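You operate a simulated robot arm through the tools that you are given. There is no shell and no other tool. Be economical: measure what you need, move in short steps, check, and stop when the job is done.

Carry out the task below with a simulated robot arm. There is one attempt and no reset: what you move stays moved.

Task
Put the small white brush and the orange steel packer in the boot box.

Only the result counts: the job must be done as asked and must still hold three seconds after the hand-in. Knocking over, shifting, dropping, spilling or breaking anything else fails it.

Robot
A 5-joint arm with a two-finger parallel gripper, fixed in place. Base frame: the origin is at the foot of the arm, x ahead of it, y to its left, z up; the work surface is at about z = 0. Lengths are in m, angles in rad, forces in N, time in s.
With the tool pointing down near the work surface it reaches from about 0.26 to 0.68 m from the base axis. Its first joint turns from -1.152 to 1.152 rad. The tool tilts only in the upright plane through the base axis and itself; it spins freely about its own axis. Payload 2.9 kg.
The tool frame sits at the grasp point between the pads (the TCP): z along the fingers, y along the line on which they close. The tips reach 0.03 m beyond it. Largest opening 0.11 m; finger width 0.02, thickness 0.01; the body of the gripper, 0.048 by 0.112 m, starts 0.055 m behind the TCP.
Orientation is told as [roll, pitch, yaw] about the base's x, y, z axes, in that order, counted from this pose: with the fingers straight down and closing along the base's y, the tool's x points along the base's -x, its y along +y and its z along -z.

Tools
- The arm moves only by the tool send_rows. Its argument "targets" is one flat list of numbers, 7 for each row, row after row: the shift along the tool's x, y, z in m, then the turn, a rotation vector about the tool's x, y, z in rad, then the gripper command, from -1 (fully open) to 1 (shut), values between in proportion. In form: [tx, ty, tz, ax, ay, az, fingers, tx, ty, tz, ax, ay, az, fingers, ...]. A call has 1 to 12 rows; each row is the pose to reach, as a shift and turn from the pose commanded when the call began, along the tool's axes at that moment. A row lasts 0.2 s, in which the tool goes at most 0.05 m and 0.15 rad; a call with a longer step from one row to the next is refused whole, and so is a gripper value outside its range. A pose out of reach is approached as far as the arm can. The call stops where the force on the tool passes 40 N (or 10 N more than at its start, if that is more) or the arm is blocked; 0.2 s more then pass. The fingers move at their own pace (about 0.108 m/s each) and stop on an object; they squeeze with about 36 N. The grip force told is the motor's: it shows also when the fingers shut on nothing. Time passes only in rows, and 0.2 s behind the last, so rows that repeat a pose let the fingers close. The reply holds the time, the measured pose of the TCP, the force on the tool along the base axes, the opening and the grip force, in the units named above and with some noise.
- Cameras (640 x 400 px; columns grow to the right, rows downward): "scene" is fixed at [0.0351, -0.4627, 0.5861]; the picture's right is [0.71, -0.70, 0.00], its down [-0.52, -0.53, -0.67] and it looks along [0.47, 0.48, -0.74] (base axes); focal length 334 px, centre (320, 200). "wrist" rides on the gripper at [0.072, 0.017, -0.103] in the tool frame; the picture's right is [-0.23, 0.97, 0.00], its down [-0.76, -0.18, -0.62] and it looks along [-0.61, -0.14, 0.78] (tool axes); focal length 222 px, centre (320, 200). There is no depth. A picture from a camera that has moved, and an enlarged one, comes with that camera's place and axes in the base frame and with its lens.
- get_image(camera): a new picture of that camera. The clock stands still meanwhile.
- zoom(camera, box): a new picture of the part [left, top, right, bottom] of that camera's present view, enlarged. The clock stands still meanwhile.
- sign_off(): hands the job in; it is judged then, once.

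Work in short steps. Places have to be worked out from the pictures, the camera data and where the tool is seen: move nearer, look again, correct. Check each grasp and each placing, and mend what went wrong. You have 90 turns and 38 pictures in all, those below and enlarged ones among them. Open the gripper and draw the arm clear of the work before you hand the job in, unless the task says otherwise; then end with one line.

The tools are called by a JSON object that holds its "op" and its "data". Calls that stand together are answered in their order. send_rows: Moves the arm, as the interface text tells. Its arguments: {"type":"object","properties":{"targets":{"type":"array"}},"required":["targets"]} The other tools are called the same way: get_image (camera) takes a picture; zoom (camera, box) takes an enlarged picture of a part of a camera's view; sign_off () hands the job in.

At the start:

```text
time_s: 0.0
eef_pos: [0.3608, -0.3061, 0.3145]
tool_rot: [0.0, 0.001, -0.001]
ft_force: [0.8, -0.1, 0.6]
gripper_width: 0.1102
grip_force: 0.0
```

scene: 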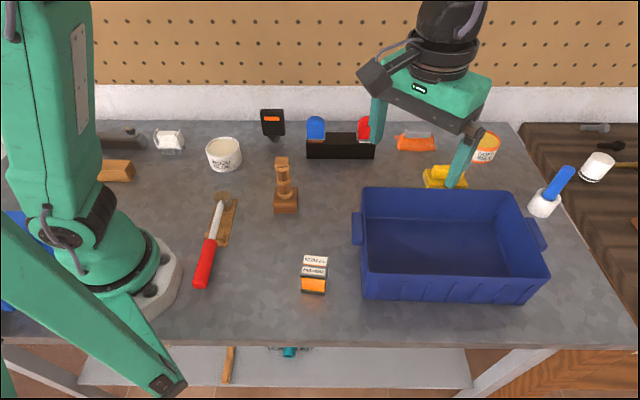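
wrist: 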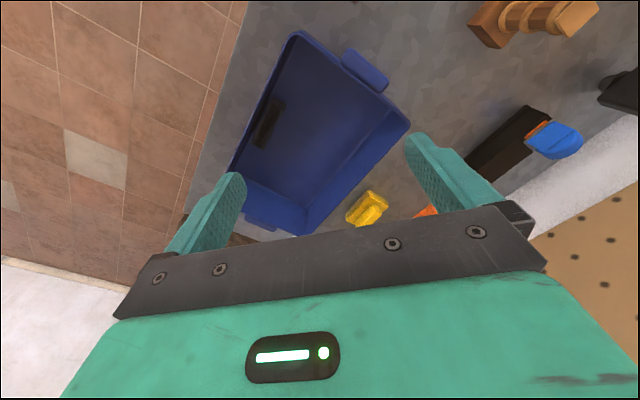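

The scene shows a blue bin and many small items. I zoom in to identify the brush, the packer and the boot box.

{"op": "zoom", "data": {"camera": "scene", "box": [80, 100, 300, 240]}}

{"op": "zoom", "data": {"camera": "scene", "box": [250, 90, 470, 230]}}

{"op": "zoom", "data": {"camera": "scene", "box": [420, 100, 640, 240]}}

{"op": "zoom", "data": {"camera": "scene", "box": [180, 180, 400, 320]}}

```text
2.86 times, centred on (190, 170) of scene
camera zoom: at [0.0351, -0.4627, 0.5861], right [0.71, -0.7, 0.0], down [-0.52, -0.53, -0.67], along [0.47, 0.48, -0.74], focal length 955 px, centre (691, 286)
```

zoom: 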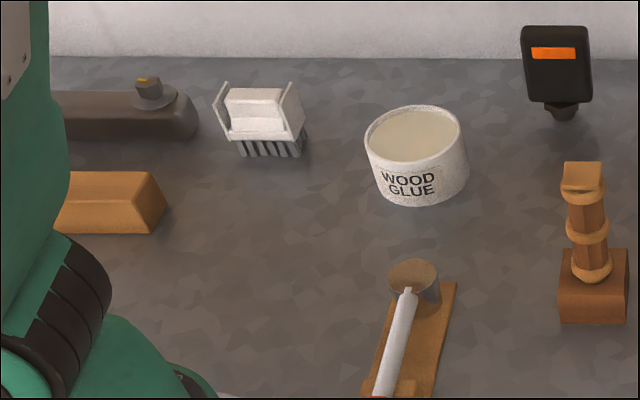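

```text
2.86 times, centred on (360, 160) of scene
camera zoom: at [0.0351, -0.4627, 0.5861], right [0.71, -0.7, 0.0], down [-0.52, -0.53, -0.67], along [0.47, 0.48, -0.74], focal length 955 px, centre (206, 314)
```

zoom: 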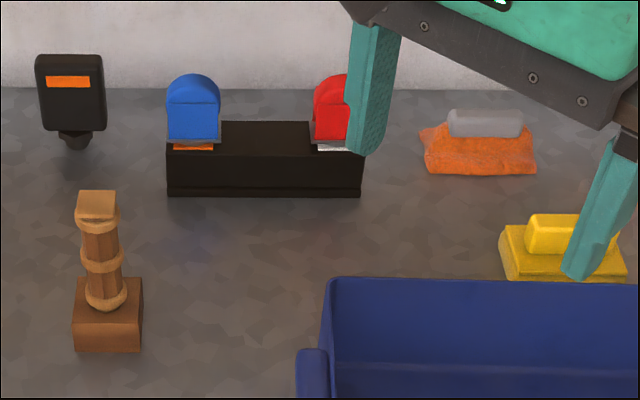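

```text
2.86 times, centred on (530, 170) of scene
camera zoom: at [0.0351, -0.4627, 0.5861], right [0.71, -0.7, 0.0], down [-0.52, -0.53, -0.67], along [0.47, 0.48, -0.74], focal length 955 px, centre (-280, 286)
```

zoom: 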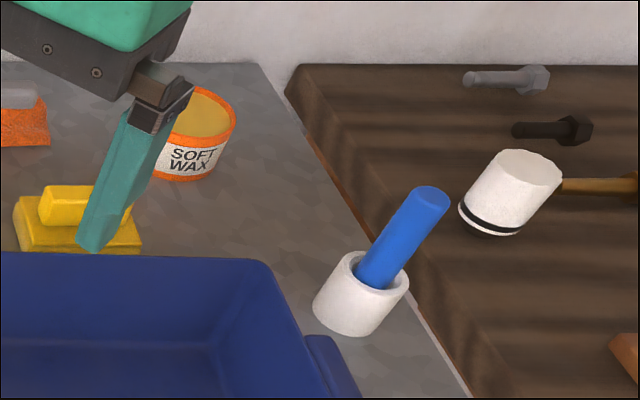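

```text
2.86 times, centred on (290, 250) of scene
camera zoom: at [0.0351, -0.4627, 0.5861], right [0.71, -0.7, 0.0], down [-0.52, -0.53, -0.67], along [0.47, 0.48, -0.74], focal length 955 px, centre (406, 57)
```

zoom: 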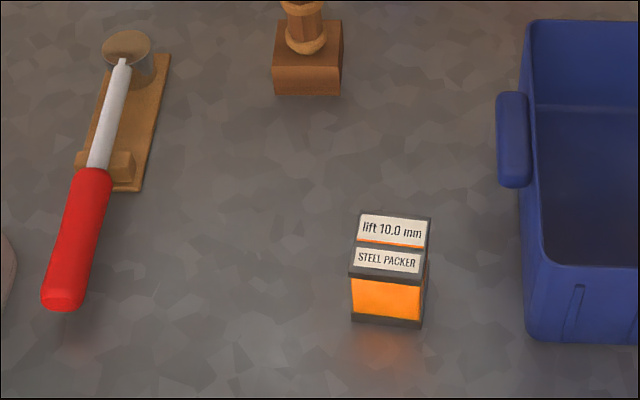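

The white piece with bristles looks like the brush. I look closer at the packer, and at the blue things at the left edge.

{"op": "zoom", "data": {"camera": "scene", "box": [285, 245, 345, 300]}}

{"op": "zoom", "data": {"camera": "scene", "box": [0, 120, 200, 330]}}

{"op": "zoom", "data": {"camera": "scene", "box": [340, 170, 560, 310]}}

{"op": "zoom", "data": {"camera": "scene", "box": [140, 115, 200, 165]}}

```text
7.27 times, centred on (315, 272) of scene
camera zoom: at [0.0351, -0.4627, 0.5861], right [0.71, -0.7, 0.0], down [-0.52, -0.53, -0.67], along [0.47, 0.48, -0.74], focal length 2431 px, centre (356, -327)
```

zoom: 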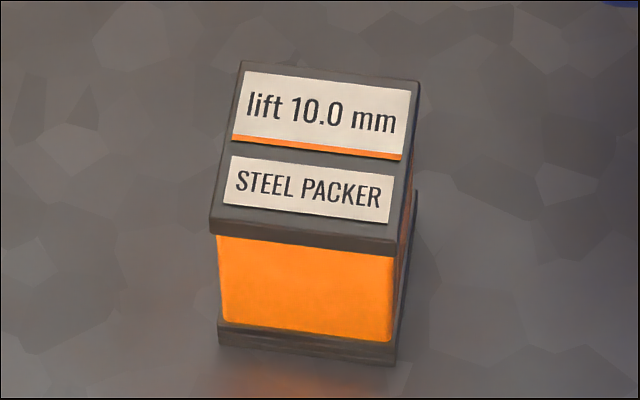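

```text
1.90 times, centred on (100, 225) of scene
camera zoom: at [0.0351, -0.4627, 0.5861], right [0.71, -0.7, 0.0], down [-0.52, -0.53, -0.67], along [0.47, 0.48, -0.74], focal length 637 px, centre (739, 152)
```

zoom: 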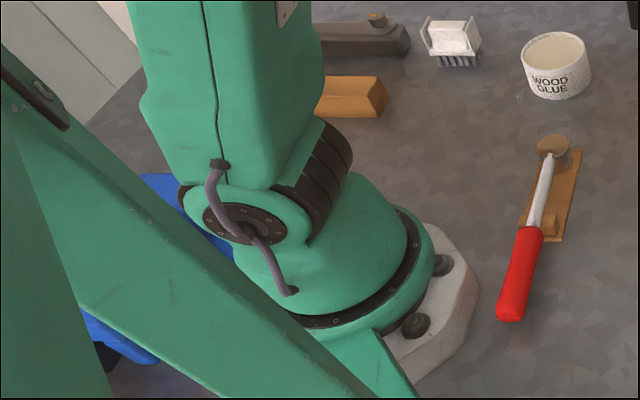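

```text
2.86 times, centred on (450, 240) of scene
camera zoom: at [0.0351, -0.4627, 0.5861], right [0.71, -0.7, 0.0], down [-0.52, -0.53, -0.67], along [0.47, 0.48, -0.74], focal length 955 px, centre (-51, 86)
```

zoom: 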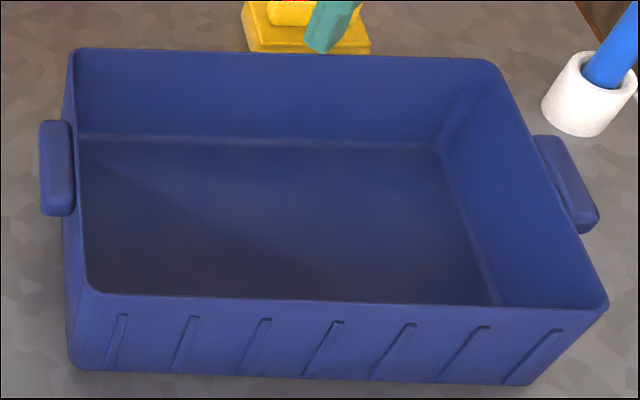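

```text
8.00 times, centred on (170, 140) of scene
camera zoom: at [0.0351, -0.4627, 0.5861], right [0.71, -0.7, 0.0], down [-0.52, -0.53, -0.67], along [0.47, 0.48, -0.74], focal length 2674 px, centre (1520, 680)
```

zoom: 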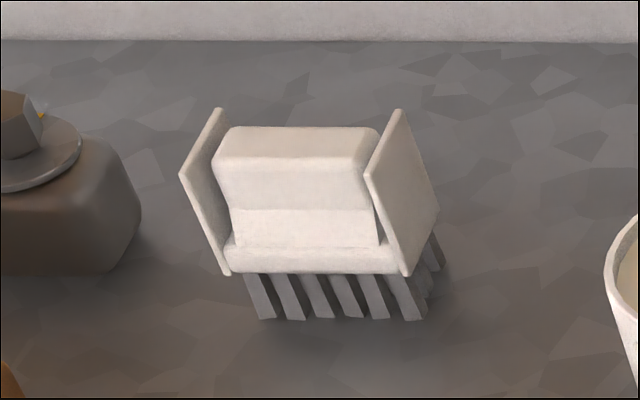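

The packer sits at about (0.252, -0.233), 0.06 tall, turned ~37°. The brush is at about (0.25, 0.32), and the blue bin (the boot box) is centred near (0.46, -0.36) with its rim at 0.10. I move above the packer with the gripper turned to match it.

{"op": "send_rows", "data": {"targets": [0.022, 0.015, 0.022, 0, 0, -0.13, -1, 0.044, 0.029, 0.044, 0, 0, -0.26, -1, 0.066, 0.044, 0.066, 0, 0, -0.39, -1, 0.088, 0.058, 0.088, 0, 0, -0.52, -1, 0.109, 0.073, 0.115, 0, 0, -0.65, -1]}}

{"op": "get_image", "data": {"camera": "wrist"}}

```text
time_s: 1.2
eef_pos: [0.2534, -0.2332, 0.1997]
tool_rot: [-0.002, 0.0, 0.653]
ft_force: [0.6, 1.0, 0.0]
gripper_width: 0.1098
grip_force: 0.1
```

```text
27 pictures are left
camera wrist: at [0.1847, -0.2645, 0.3015], right [-0.41, 0.91, 0.0], down [0.71, 0.32, 0.62], along [0.57, 0.26, -0.78], focal length 222 px, centre (320, 200)
```

wrist: 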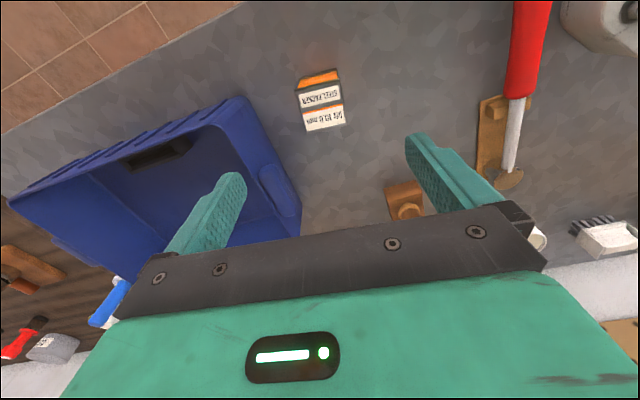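

The packer is in view below the tool, and so is a dark item in the bin. I zoom on both.

{"op": "zoom", "data": {"camera": "wrist", "box": [270, 50, 370, 150]}}

{"op": "zoom", "data": {"camera": "wrist", "box": [80, 90, 280, 230]}}

```text
4.00 times, centred on (320, 100) of wrist
camera zoom: at [0.1847, -0.2645, 0.3015], right [-0.41, 0.91, 0.0], down [0.71, 0.32, 0.62], along [0.57, 0.26, -0.78], focal length 888 px, centre (320, 600)
```

zoom: 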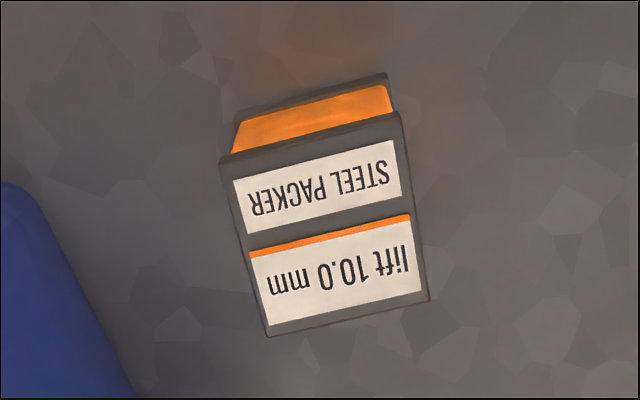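

```text
2.86 times, centred on (180, 160) of wrist
camera zoom: at [0.1847, -0.2645, 0.3015], right [-0.41, 0.91, 0.0], down [0.71, 0.32, 0.62], along [0.57, 0.26, -0.78], focal length 635 px, centre (720, 314)
```

zoom: 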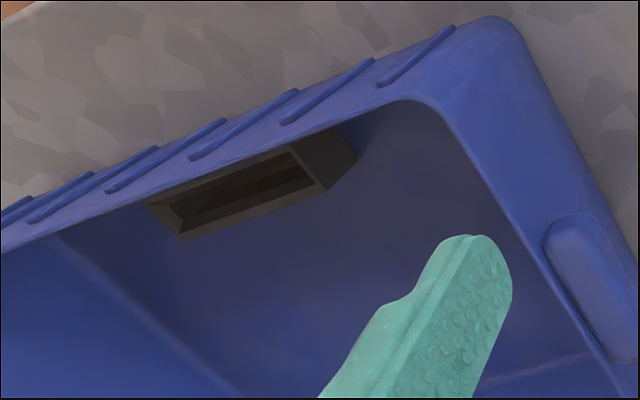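

The packer's centre comes out at (0.2475, -0.233) and the yaw already matches. The dark hollow tray in the bin lies against its near wall, and I'll keep clear of it. I descend onto the packer and close.

{"op": "send_rows", "data": {"targets": [0.0048, 0.0036, 0.045, 0, 0, 0, -1, 0.0048, 0.0036, 0.09, 0, 0, 0, -1, 0.0048, 0.0036, 0.13, 0, 0, 0, -1, 0.0048, 0.0036, 0.162, 0, 0, 0, -1, 0.0048, 0.0036, 0.162, 0, 0, 0, -1, 0.0048, 0.0036, 0.162, 0, 0, 0, 1, 0.0048, 0.0036, 0.162, 0, 0, 0, 1, 0.0048, 0.0036, 0.162, 0, 0, 0, 1]}}

```text
time_s: 3.0
eef_pos: [0.2464, -0.2328, 0.0359]
tool_rot: [0.002, 0.0, 0.648]
ft_force: [0.0, 0.3, 0.1]
gripper_width: 0.0445
grip_force: 35.9
```

Gripped at 0.0445 wide. I lift 2 cm first and read the load.

{"op": "send_rows", "data": {"targets": [0, 0, -0.01, 0, 0, 0, 1, 0, 0, -0.02, 0, 0, 0, 1, 0, 0, -0.02, 0, 0, 0, 1]}}

{"op": "get_image", "data": {"camera": "scene"}}

```text
time_s: 3.8
eef_pos: [0.2461, -0.2323, 0.0557]
tool_rot: [-0.001, 0.0, 0.648]
ft_force: [0.6, -0.1, -1.8]
gripper_width: 0.0445
grip_force: 36.2
```

```text
24 pictures are left
```

scene: 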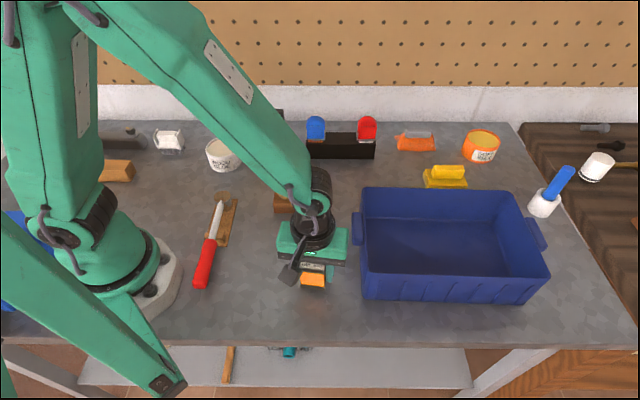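

It weighs about 0.2 kg and is held firmly. I raise it to z ≈ 0.24 and carry it over the bin to about (0.433, -0.303).

{"op": "send_rows", "data": {"targets": [0, 0, -0.045, 0, 0, 0, 1, 0, 0, -0.09, 0, 0, 0, 1, 0, 0, -0.135, 0, 0, 0, 1, 0, 0, -0.18, 0, 0, 0, 1, -0.021, -0.034, -0.184, 0, 0, 0, 1, -0.042, -0.068, -0.184, 0, 0, 0, 1, -0.064, -0.102, -0.184, 0, 0, 0, 1, -0.085, -0.136, -0.184, 0, 0, 0, 1, -0.106, -0.1695, -0.184, 0, 0, 0, 1]}}

{"op": "get_image", "data": {"camera": "wrist"}}

{"op": "get_image", "data": {"camera": "scene"}}

```text
time_s: 5.8
eef_pos: [0.4327, -0.3038, 0.2384]
tool_rot: [-0.001, 0.0, 0.651]
ft_force: [-0.2, 1.2, -1.5]
gripper_width: 0.0449
grip_force: 35.4
```

```text
23 pictures are left
camera wrist: at [0.3647, -0.3351, 0.3429], right [-0.41, 0.91, 0.0], down [0.71, 0.32, 0.62], along [0.57, 0.25, -0.78], focal length 222 px, centre (320, 200)
```

wrist: 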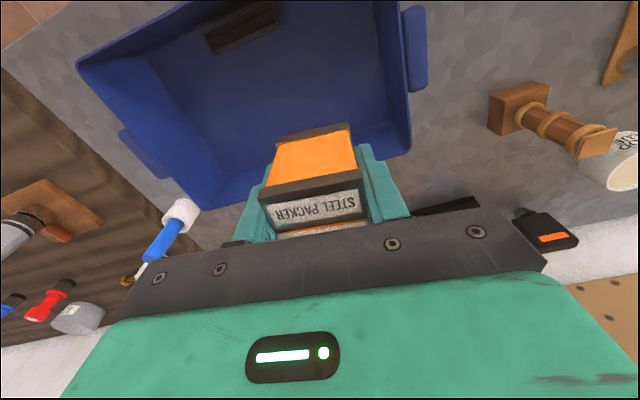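

```text
22 pictures are left
```

scene: 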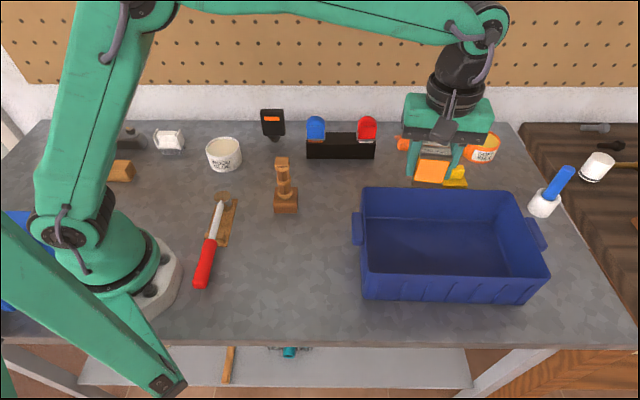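

The spot under the tool is bin floor, clear of the walls and of the dark tray. I lower the packer to just above the floor.

{"op": "send_rows", "data": {"targets": [0, 0, 0.045, 0, 0, 0, 1, 0, 0, 0.09, 0, 0, 0, 1, 0, 0, 0.135, 0, 0, 0, 1, 0, 0, 0.17, 0, 0, 0, 1, 0, 0, 0.186, 0, 0, 0, 1, 0, 0, 0.194, 0, 0, 0, 1, 0, 0, 0.194, 0, 0, 0, 1]}}

```text
time_s: 7.4
eef_pos: [0.4318, -0.3059, 0.0464]
tool_rot: [0.0, 0.0, 0.649]
ft_force: [-0.3, 0.5, -2.0]
gripper_width: 0.0445
grip_force: 36.1
```

No contact yet, so I go down in millimetre steps until it touches.

{"op": "send_rows", "data": {"targets": [0, 0, 0.002, 0, 0, 0, 1, 0, 0, 0.004, 0, 0, 0, 1, 0, 0, 0.004, 0, 0, 0, 1]}}

```text
time_s: 8.2
eef_pos: [0.431, -0.3047, 0.0436]
tool_rot: [0.0, -0.001, 0.647]
ft_force: [-0.4, 0.2, -1.1]
gripper_width: 0.0448
grip_force: 36.7
```

{"op": "send_rows", "data": {"targets": [0, 0, 0.002, 0, 0, 0, 1, 0, 0, 0.004, 0, 0, 0, 1, 0, 0, 0.004, 0, 0, 0, 1]}}

```text
time_s: 9.0
eef_pos: [0.4323, -0.3037, 0.0404]
tool_rot: [-0.001, 0.001, 0.649]
ft_force: [-4.4, 1.3, 11.8]
gripper_width: 0.0447
grip_force: 36.5
```

It has touched the floor (12 N). I open partway and rise straight up.

{"op": "send_rows", "data": {"targets": [0, 0, 0, 0, 0, 0, -0.45, 0, 0, 0, 0, 0, 0, -0.45, 0, 0, -0.03, 0, 0, 0, -0.45, 0, 0, -0.07, 0, 0, 0, -0.45, 0, 0, -0.115, 0, 0, 0, -0.45, 0, 0, -0.16, 0, 0, 0, -0.45, 0, 0, -0.2, 0, 0, 0, -0.45]}}

{"op": "get_image", "data": {"camera": "wrist"}}

```text
time_s: 10.6
eef_pos: [0.435, -0.303, 0.2387]
tool_rot: [0.001, 0.0, 0.65]
ft_force: [-1.1, -0.5, -0.3]
gripper_width: 0.0797
grip_force: 0.1
```

```text
21 pictures are left
camera wrist: at [0.3669, -0.3344, 0.3424], right [-0.41, 0.91, 0.0], down [0.71, 0.32, 0.62], along [0.57, 0.25, -0.78], focal length 222 px, centre (320, 200)
```

wrist: 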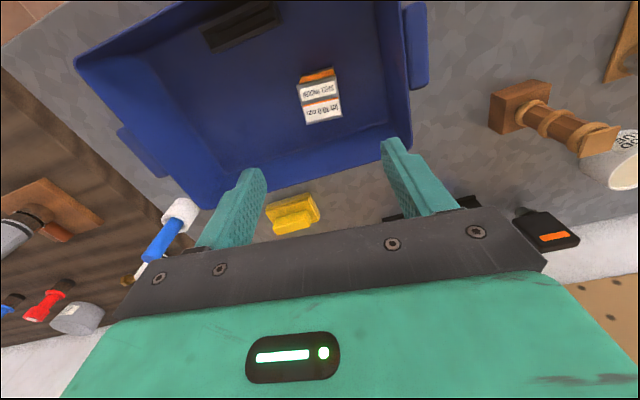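

The packer stands upright in the bin, and the tray and everything else is unmoved. I rise to about 0.30 and start across towards the brush.

{"op": "send_rows", "data": {"targets": [0, 0, -0.045, 0, 0, 0, -1, -0.0154, 0.0407, -0.06, 0, 0, 0, -1, -0.0308, 0.0815, -0.06, 0, 0, 0, -1, -0.0462, 0.1222, -0.06, 0, 0, 0, -1, -0.0616, 0.1629, -0.06, 0, 0, 0, -1, -0.077, 0.2037, -0.06, 0, 0, 0, -1, -0.0924, 0.2444, -0.06, 0, 0, 0, -1, -0.1078, 0.2851, -0.06, 0, 0, 0, -1, -0.1232, 0.3259, -0.06, 0, 0, 0, -1, -0.1386, 0.3666, -0.06, 0, 0, 0, -1, -0.154, 0.4073, -0.06, 0, 0, 0, -1]}}

{"op": "send_rows", "data": {"targets": [-0.0154, 0.0407, 0, 0, 0, 0, -1, -0.0308, 0.0815, 0, 0, 0, 0, -1, -0.0462, 0.1222, 0, 0, 0, 0, -1, -0.0616, 0.1629, 0, 0, 0, 0, -1, -0.077, 0.2037, 0.02, 0, 0, 0, -1, -0.077, 0.2037, 0.06, 0, 0, 0, -1]}}

{"op": "get_image", "data": {"camera": "wrist"}}

```text
time_s: 13.0
eef_pos: [0.3087, 0.1141, 0.299]
tool_rot: [0.0, -0.001, 0.649]
ft_force: [1.1, 0.4, 0.2]
gripper_width: 0.1101
grip_force: 0.0
```

```text
time_s: 14.4
eef_pos: [0.2458, 0.3227, 0.2398]
tool_rot: [0.001, 0.001, 0.648]
ft_force: [0.9, 0.2, -1.0]
gripper_width: 0.1101
grip_force: 0.1
```

```text
20 pictures are left
camera wrist: at [0.1781, 0.2922, 0.3432], right [-0.41, 0.91, 0.0], down [0.71, 0.32, 0.62], along [0.57, 0.25, -0.78], focal length 222 px, centre (320, 200)
```

wrist: 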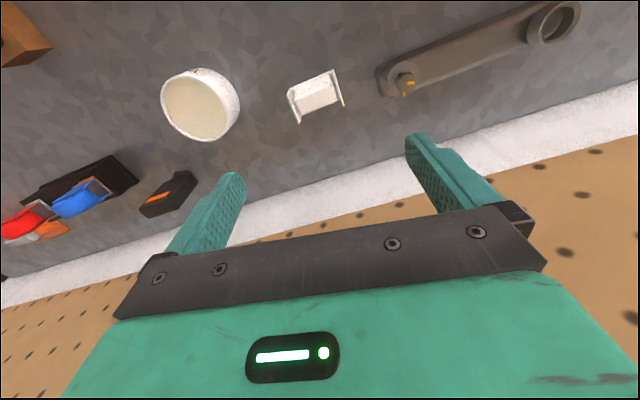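

The brush is just below the tool, with the glue tub and the grey lever on either side. I zoom in on it.

{"op": "zoom", "data": {"camera": "wrist", "box": [270, 50, 370, 150]}}

{"op": "zoom", "data": {"camera": "wrist", "box": [150, 30, 450, 230]}}

```text
4.00 times, centred on (320, 100) of wrist
camera zoom: at [0.1781, 0.2922, 0.3432], right [-0.41, 0.91, 0.0], down [0.71, 0.32, 0.62], along [0.57, 0.25, -0.78], focal length 888 px, centre (320, 600)
```

zoom: 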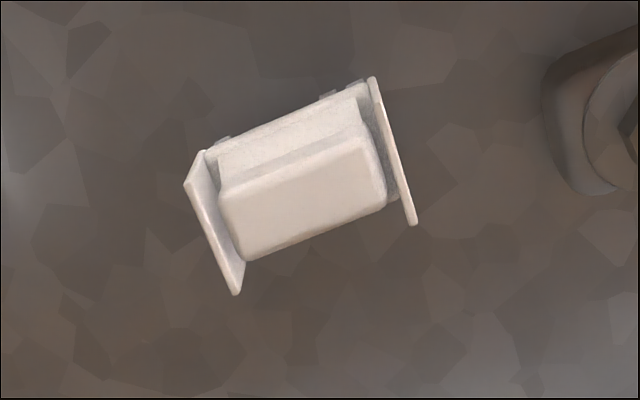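

```text
2.00 times, centred on (300, 130) of wrist
camera zoom: at [0.1781, 0.2922, 0.3432], right [-0.41, 0.91, 0.0], down [0.71, 0.32, 0.62], along [0.57, 0.25, -0.78], focal length 444 px, centre (360, 340)
```

zoom: 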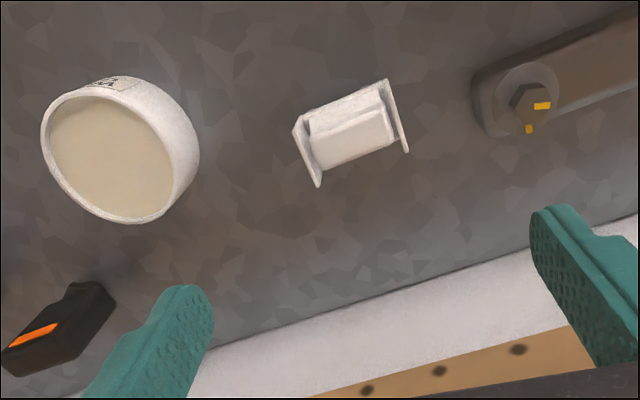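

The brush centre is at about (0.246, 0.315). Its handle top is near z = 0.062 and it has an end plate on each side, with about 0.05 between them. I'll grip across its depth between the plates, so I turn to yaw ≈ -0.79 and come down to z ≈ 0.15.

{"op": "send_rows", "data": {"targets": [0, 0, 0, 0, 0, 0.144, -1, 0, 0, 0, 0, 0, 0.288, -1, 0, 0, 0, 0, 0, 0.432, -1, 0, 0, 0, 0, 0, 0.576, -1, 0, 0, 0, 0, 0, 0.72, -1, 0, 0, 0, 0, 0, 0.864, -1, 0.001, -0.001, 0.01, 0, 0, 1.008, -1, 0.002, -0.003, 0.03, 0, 0, 1.152, -1, 0.004, -0.005, 0.06, 0, 0, 1.296, -1, 0.0047, -0.0061, 0.09, 0, 0, 1.438, -1]}}

{"op": "get_image", "data": {"camera": "wrist"}}

{"op": "zoom", "data": {"camera": "scene", "box": [90, 60, 310, 200]}}

```text
time_s: 16.6
eef_pos: [0.2471, 0.3157, 0.147]
tool_rot: [0.0, 0.0, -0.79]
ft_force: [-0.2, -0.5, 0.3]
gripper_width: 0.11
grip_force: 0.1
```

```text
17 pictures are left
camera wrist: at [0.2079, 0.3781, 0.2505], right [0.85, 0.52, 0.0], down [0.41, -0.67, 0.62], along [0.33, -0.53, -0.78], focal length 222 px, centre (320, 200)
```

wrist: 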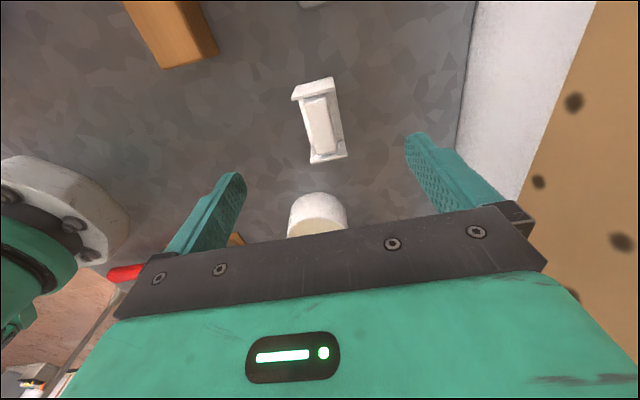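

```text
2.86 times, centred on (200, 130) of scene
camera zoom: at [0.0351, -0.4627, 0.5861], right [0.71, -0.7, 0.0], down [-0.52, -0.53, -0.67], along [0.47, 0.48, -0.74], focal length 955 px, centre (663, 400)
```

zoom: 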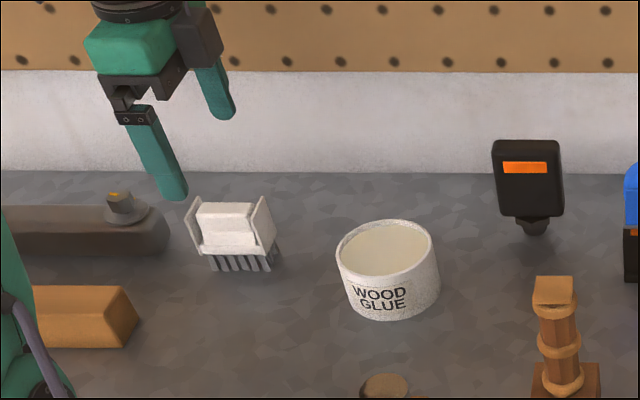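

The tool is centred over the brush to within about 2 mm. I descend to z ≈ 0.05 with the fingers between the plates, and close.

{"op": "send_rows", "data": {"targets": [0.0017, 0.0009, 0.04, 0, 0, 0, -1, 0.0017, 0.0009, 0.07, 0, 0, 0, -1, 0.0017, 0.0009, 0.09, 0, 0, 0, -1, 0.0017, 0.0009, 0.097, 0, 0, 0, -1, 0.0017, 0.0009, 0.097, 0, 0, 0, -1, 0.0017, 0.0009, 0.097, 0, 0, 0, 0, 0.0017, 0.0009, 0.097, 0, 0, 0, 0.4, 0.0017, 0.0009, 0.097, 0, 0, 0, 1, 0.0017, 0.0009, 0.097, 0, 0, 0, 1]}}

{"op": "zoom", "data": {"camera": "scene", "box": [90, 80, 250, 180]}}

```text
time_s: 18.6
eef_pos: [0.2471, 0.3162, 0.0519]
tool_rot: [0.001, 0.0, -0.788]
ft_force: [0.1, 0.8, 0.2]
gripper_width: 0.0351
grip_force: 35.5
```

```text
4.00 times, centred on (170, 130) of scene
camera zoom: at [0.0351, -0.4627, 0.5861], right [0.71, -0.7, 0.0], down [-0.52, -0.53, -0.67], along [0.47, 0.48, -0.74], focal length 1337 px, centre (920, 480)
```

zoom: 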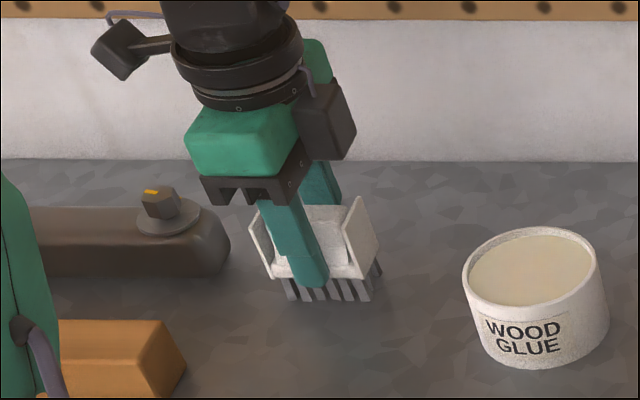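

The fingers hold the brush between the plates at 0.035. I lift and check.

{"op": "send_rows", "data": {"targets": [0, 0, -0.02, 0, 0, 0, 1, 0, 0, -0.06, 0, 0, 0, 1, 0, 0, -0.105, 0, 0, 0, 1, 0, 0, -0.15, 0, 0, 0, 1, 0, 0, -0.195, 0, 0, 0, 1, 0, 0, -0.24, 0, 0, 0, 1]}}

{"op": "get_image", "data": {"camera": "wrist"}}

```text
time_s: 20.0
eef_pos: [0.2474, 0.3151, 0.2925]
tool_rot: [-0.001, 0.001, -0.788]
ft_force: [0.3, -0.5, -0.1]
gripper_width: 0.0354
grip_force: 35.9
```

```text
14 pictures are left
camera wrist: at [0.2077, 0.3776, 0.3966], right [0.85, 0.53, 0.0], down [0.41, -0.67, 0.62], along [0.33, -0.53, -0.78], focal length 222 px, centre (320, 200)
```

wrist: 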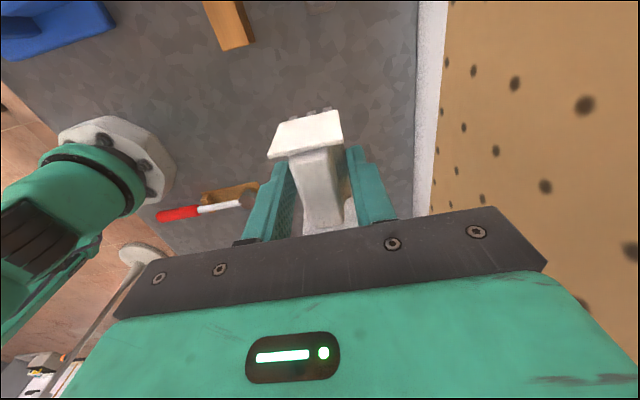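

The brush is held. To be sure which one is the boot box, I look at the other blue item near the foot of the arm.

{"op": "zoom", "data": {"camera": "wrist", "box": [0, 0, 160, 100]}}

```text
4.00 times, centred on (80, 50) of wrist
camera zoom: at [0.2077, 0.3776, 0.3966], right [0.85, 0.53, 0.0], down [0.41, -0.67, 0.62], along [0.33, -0.53, -0.78], focal length 888 px, centre (1280, 800)
```

zoom: 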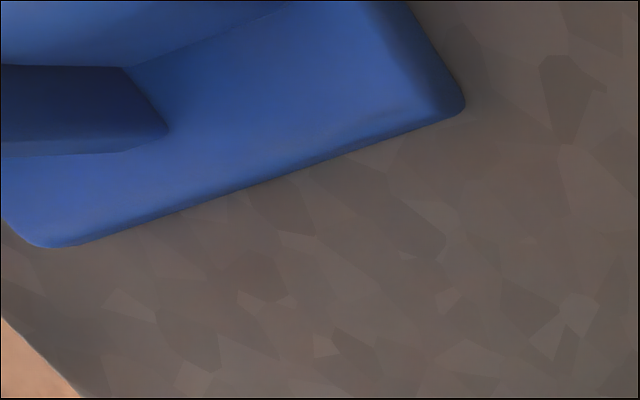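

That is a solid piece, not a box, so the blue bin is the boot box. I carry the brush across to the bin's other half, around (0.51, -0.396).

{"op": "send_rows", "data": {"targets": [-0.0406, -0.0185, 0, 0, 0, 0, 1, -0.0812, -0.0369, 0, 0, 0, 0, 1, -0.1218, -0.0554, 0, 0, 0, 0, 1, -0.1624, -0.0739, 0, 0, 0, 0, 1, -0.2029, -0.0924, 0, 0, 0, 0, 1, -0.2435, -0.1108, 0, 0, 0, 0, 1, -0.2841, -0.1293, 0, 0, 0, 0, 1, -0.3247, -0.1478, 0, 0, 0, 0, 1, -0.3653, -0.1662, 0, 0, 0, 0, 1]}}

{"op": "send_rows", "data": {"targets": [-0.0406, -0.0185, 0, 0, 0, 0, 1, -0.0812, -0.0369, 0, 0, 0, 0, 1, -0.1218, -0.0554, 0, 0, 0, 0, 1, -0.1624, -0.0739, 0, 0, 0, 0, 1, -0.2029, -0.0924, 0, 0, 0, 0, 1, -0.2435, -0.1108, 0, 0, 0, 0, 1, -0.2841, -0.1293, 0, 0, 0, 0, 1, -0.3247, -0.1478, 0, 0, 0, 0, 1]}}

{"op": "get_image", "data": {"camera": "wrist"}}

{"op": "get_image", "data": {"camera": "scene"}}

```text
time_s: 22.0
eef_pos: [0.3833, -0.0629, 0.2924]
tool_rot: [0.001, 0.0, -0.788]
ft_force: [-0.5, -0.3, -1.0]
gripper_width: 0.0352
grip_force: 36.0
```

```text
time_s: 23.8
eef_pos: [0.4969, -0.3838, 0.285]
tool_rot: [0.0, 0.003, -0.788]
ft_force: [-0.9, -0.1, -0.8]
gripper_width: 0.0349
grip_force: 36.1
out of reach, approached as far as the arm can: row 8
```

```text
12 pictures are left
camera wrist: at [0.4573, -0.3212, 0.3882], right [0.85, 0.53, 0.0], down [0.41, -0.67, 0.62], along [0.33, -0.53, -0.78], focal length 222 px, centre (320, 200)
```

wrist: 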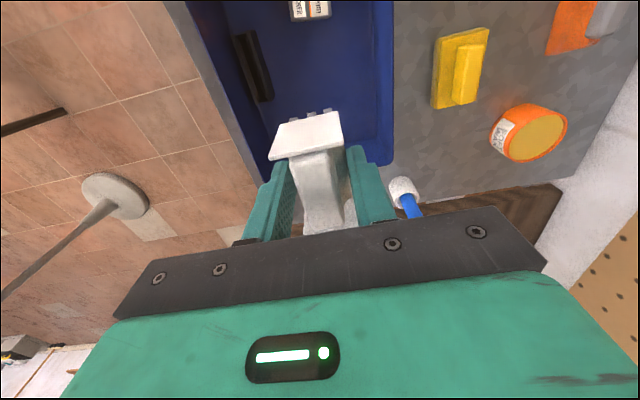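

```text
11 pictures are left
```

scene: 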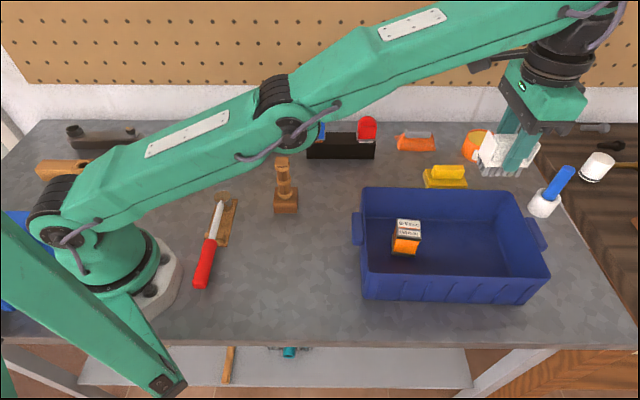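

At this height the arm stops about 1.8 cm short, but that spot is still clear bin floor between the tray and the packer. I lower, checking the position partway.

{"op": "send_rows", "data": {"targets": [0, 0, 0.04, 0, 0, 0, 1, 0, 0, 0.08, 0, 0, 0, 1, 0, 0, 0.11, 0, 0, 0, 1, 0, 0, 0.11, 0, 0, 0, 1]}}

```text
time_s: 24.8
eef_pos: [0.4971, -0.3831, 0.1748]
tool_rot: [0.0, 0.0, -0.786]
ft_force: [-0.3, -0.1, -0.8]
gripper_width: 0.0353
grip_force: 36.0
```

The pose holds at (0.497, -0.383). I lower further, to about 0.062.

{"op": "send_rows", "data": {"targets": [0, 0, 0.04, 0, 0, 0, 1, 0, 0, 0.08, 0, 0, 0, 1, 0, 0, 0.105, 0, 0, 0, 1, 0, 0, 0.113, 0, 0, 0, 1, 0, 0, 0.113, 0, 0, 0, 1]}}

{"op": "zoom", "data": {"camera": "scene", "box": [340, 130, 580, 310]}}

```text
time_s: 26.0
eef_pos: [0.4945, -0.3848, 0.0618]
tool_rot: [0.001, 0.0, -0.789]
ft_force: [0.6, 0.2, -1.2]
gripper_width: 0.0354
grip_force: 36.1
```

```text
2.22 times, centred on (460, 220) of scene
camera zoom: at [0.0351, -0.4627, 0.5861], right [0.71, -0.7, 0.0], down [-0.52, -0.53, -0.67], along [0.47, 0.48, -0.74], focal length 743 px, centre (9, 156)
```

zoom: 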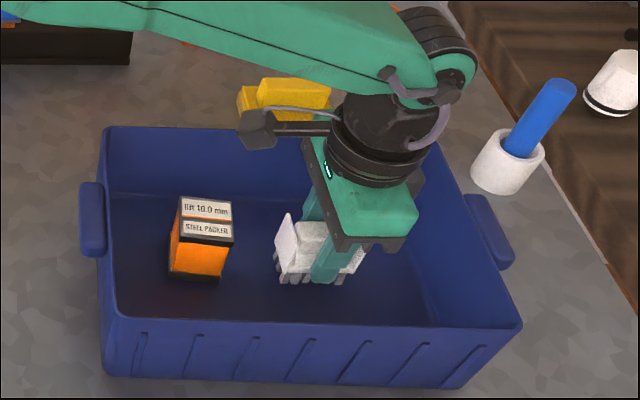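

The brush hangs clear inside the bin, well away from the packer. I go down the last few millimetres to contact.

{"op": "send_rows", "data": {"targets": [0, 0, 0.002, 0, 0, 0, 1, 0, 0, 0.004, 0, 0, 0, 1, 0, 0, 0.005, 0, 0, 0, 1, 0, 0, 0.005, 0, 0, 0, 1]}}

```text
time_s: 27.0
eef_pos: [0.4948, -0.3843, 0.0573]
tool_rot: [0.0, 0.001, -0.788]
ft_force: [-0.2, -0.1, -1.0]
gripper_width: 0.0352
grip_force: 36.5
```

{"op": "send_rows", "data": {"targets": [0, 0, 0.001, 0, 0, 0, 1, 0, 0, 0.002, 0, 0, 0, 1, 0, 0, 0.003, 0, 0, 0, 1, 0, 0, 0.003, 0, 0, 0, 1]}}

```text
time_s: 28.0
eef_pos: [0.4968, -0.3843, 0.0541]
tool_rot: [-0.002, -0.003, -0.787]
ft_force: [-2.9, 6.5, 19.8]
gripper_width: 0.0351
grip_force: 36.3
```

The brush touches the floor. I release partway and rise straight up.

{"op": "send_rows", "data": {"targets": [0, 0, -0.001, 0, 0, 0, -0.36, 0, 0, -0.001, 0, 0, 0, -0.36, 0, 0, -0.02, 0, 0, 0, -0.36, 0, 0, -0.06, 0, 0, 0, -0.36, 0, 0, -0.105, 0, 0, 0, -0.36, 0, 0, -0.15, 0, 0, 0, -0.36, 0, 0, -0.19, 0, 0, 0, -0.36]}}

{"op": "get_image", "data": {"camera": "scene"}}

{"op": "get_image", "data": {"camera": "wrist"}}

```text
time_s: 29.6
eef_pos: [0.4955, -0.3856, 0.244]
tool_rot: [-0.001, 0.001, -0.788]
ft_force: [-0.4, -0.7, 0.3]
gripper_width: 0.0748
grip_force: 0.0
```

```text
9 pictures are left
```

scene: 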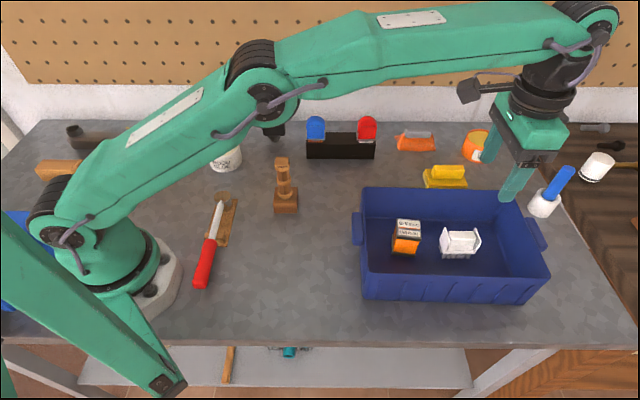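

```text
8 pictures are left
camera wrist: at [0.456, -0.3239, 0.3476], right [0.85, 0.53, 0.0], down [0.41, -0.67, 0.62], along [0.33, -0.53, -0.78], focal length 222 px, centre (320, 200)
```

wrist: 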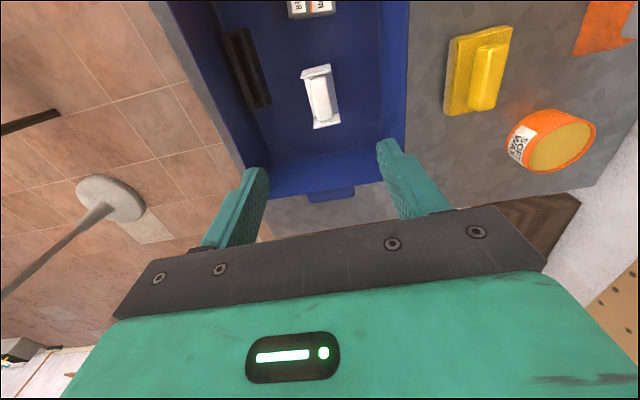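

Both items stand in the bin and nothing else has moved. I draw the arm clear with the gripper open.

{"op": "send_rows", "data": {"targets": [0.01, 0, -0.03, 0, 0, 0, -1, 0.05, 0.012, -0.05, 0, 0, 0, -1, 0.095, 0.025, -0.055, 0, 0, 0, -1, 0.14, 0.037, -0.055, 0, 0, 0, -1, 0.185, 0.05, -0.055, 0, 0, 0, -1, 0.225, 0.06, -0.055, 0, 0, 0, -1, 0.262, 0.07, -0.055, 0, 0, 0, -1]}}

{"op": "get_image", "data": {"camera": "scene"}}

```text
time_s: 31.2
eef_pos: [0.3616, -0.1493, 0.2995]
tool_rot: [-0.001, -0.001, -0.788]
ft_force: [0.2, 0.0, 0.4]
gripper_width: 0.1099
grip_force: 0.1
```

```text
7 pictures are left
```

scene: 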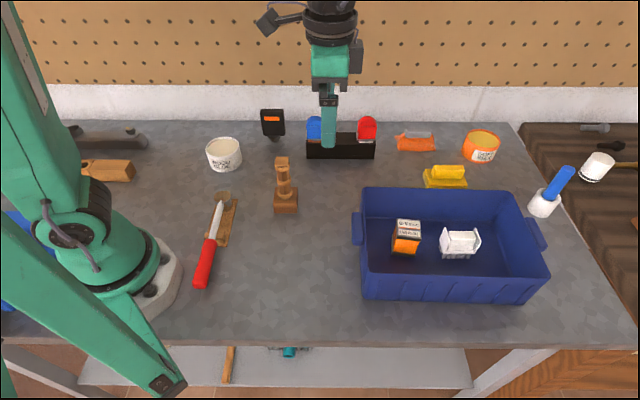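

The arm is clear with the gripper open, and both items are standing in the bin, so I hand the job in.

{"op": "sign_off", "data": {}}

```text
The job is handed in.
```

The white brush and the orange steel packer are both standing in the blue bin, the only box on the bench and so the one I took as the boot box; nothing else moved in the final picture.
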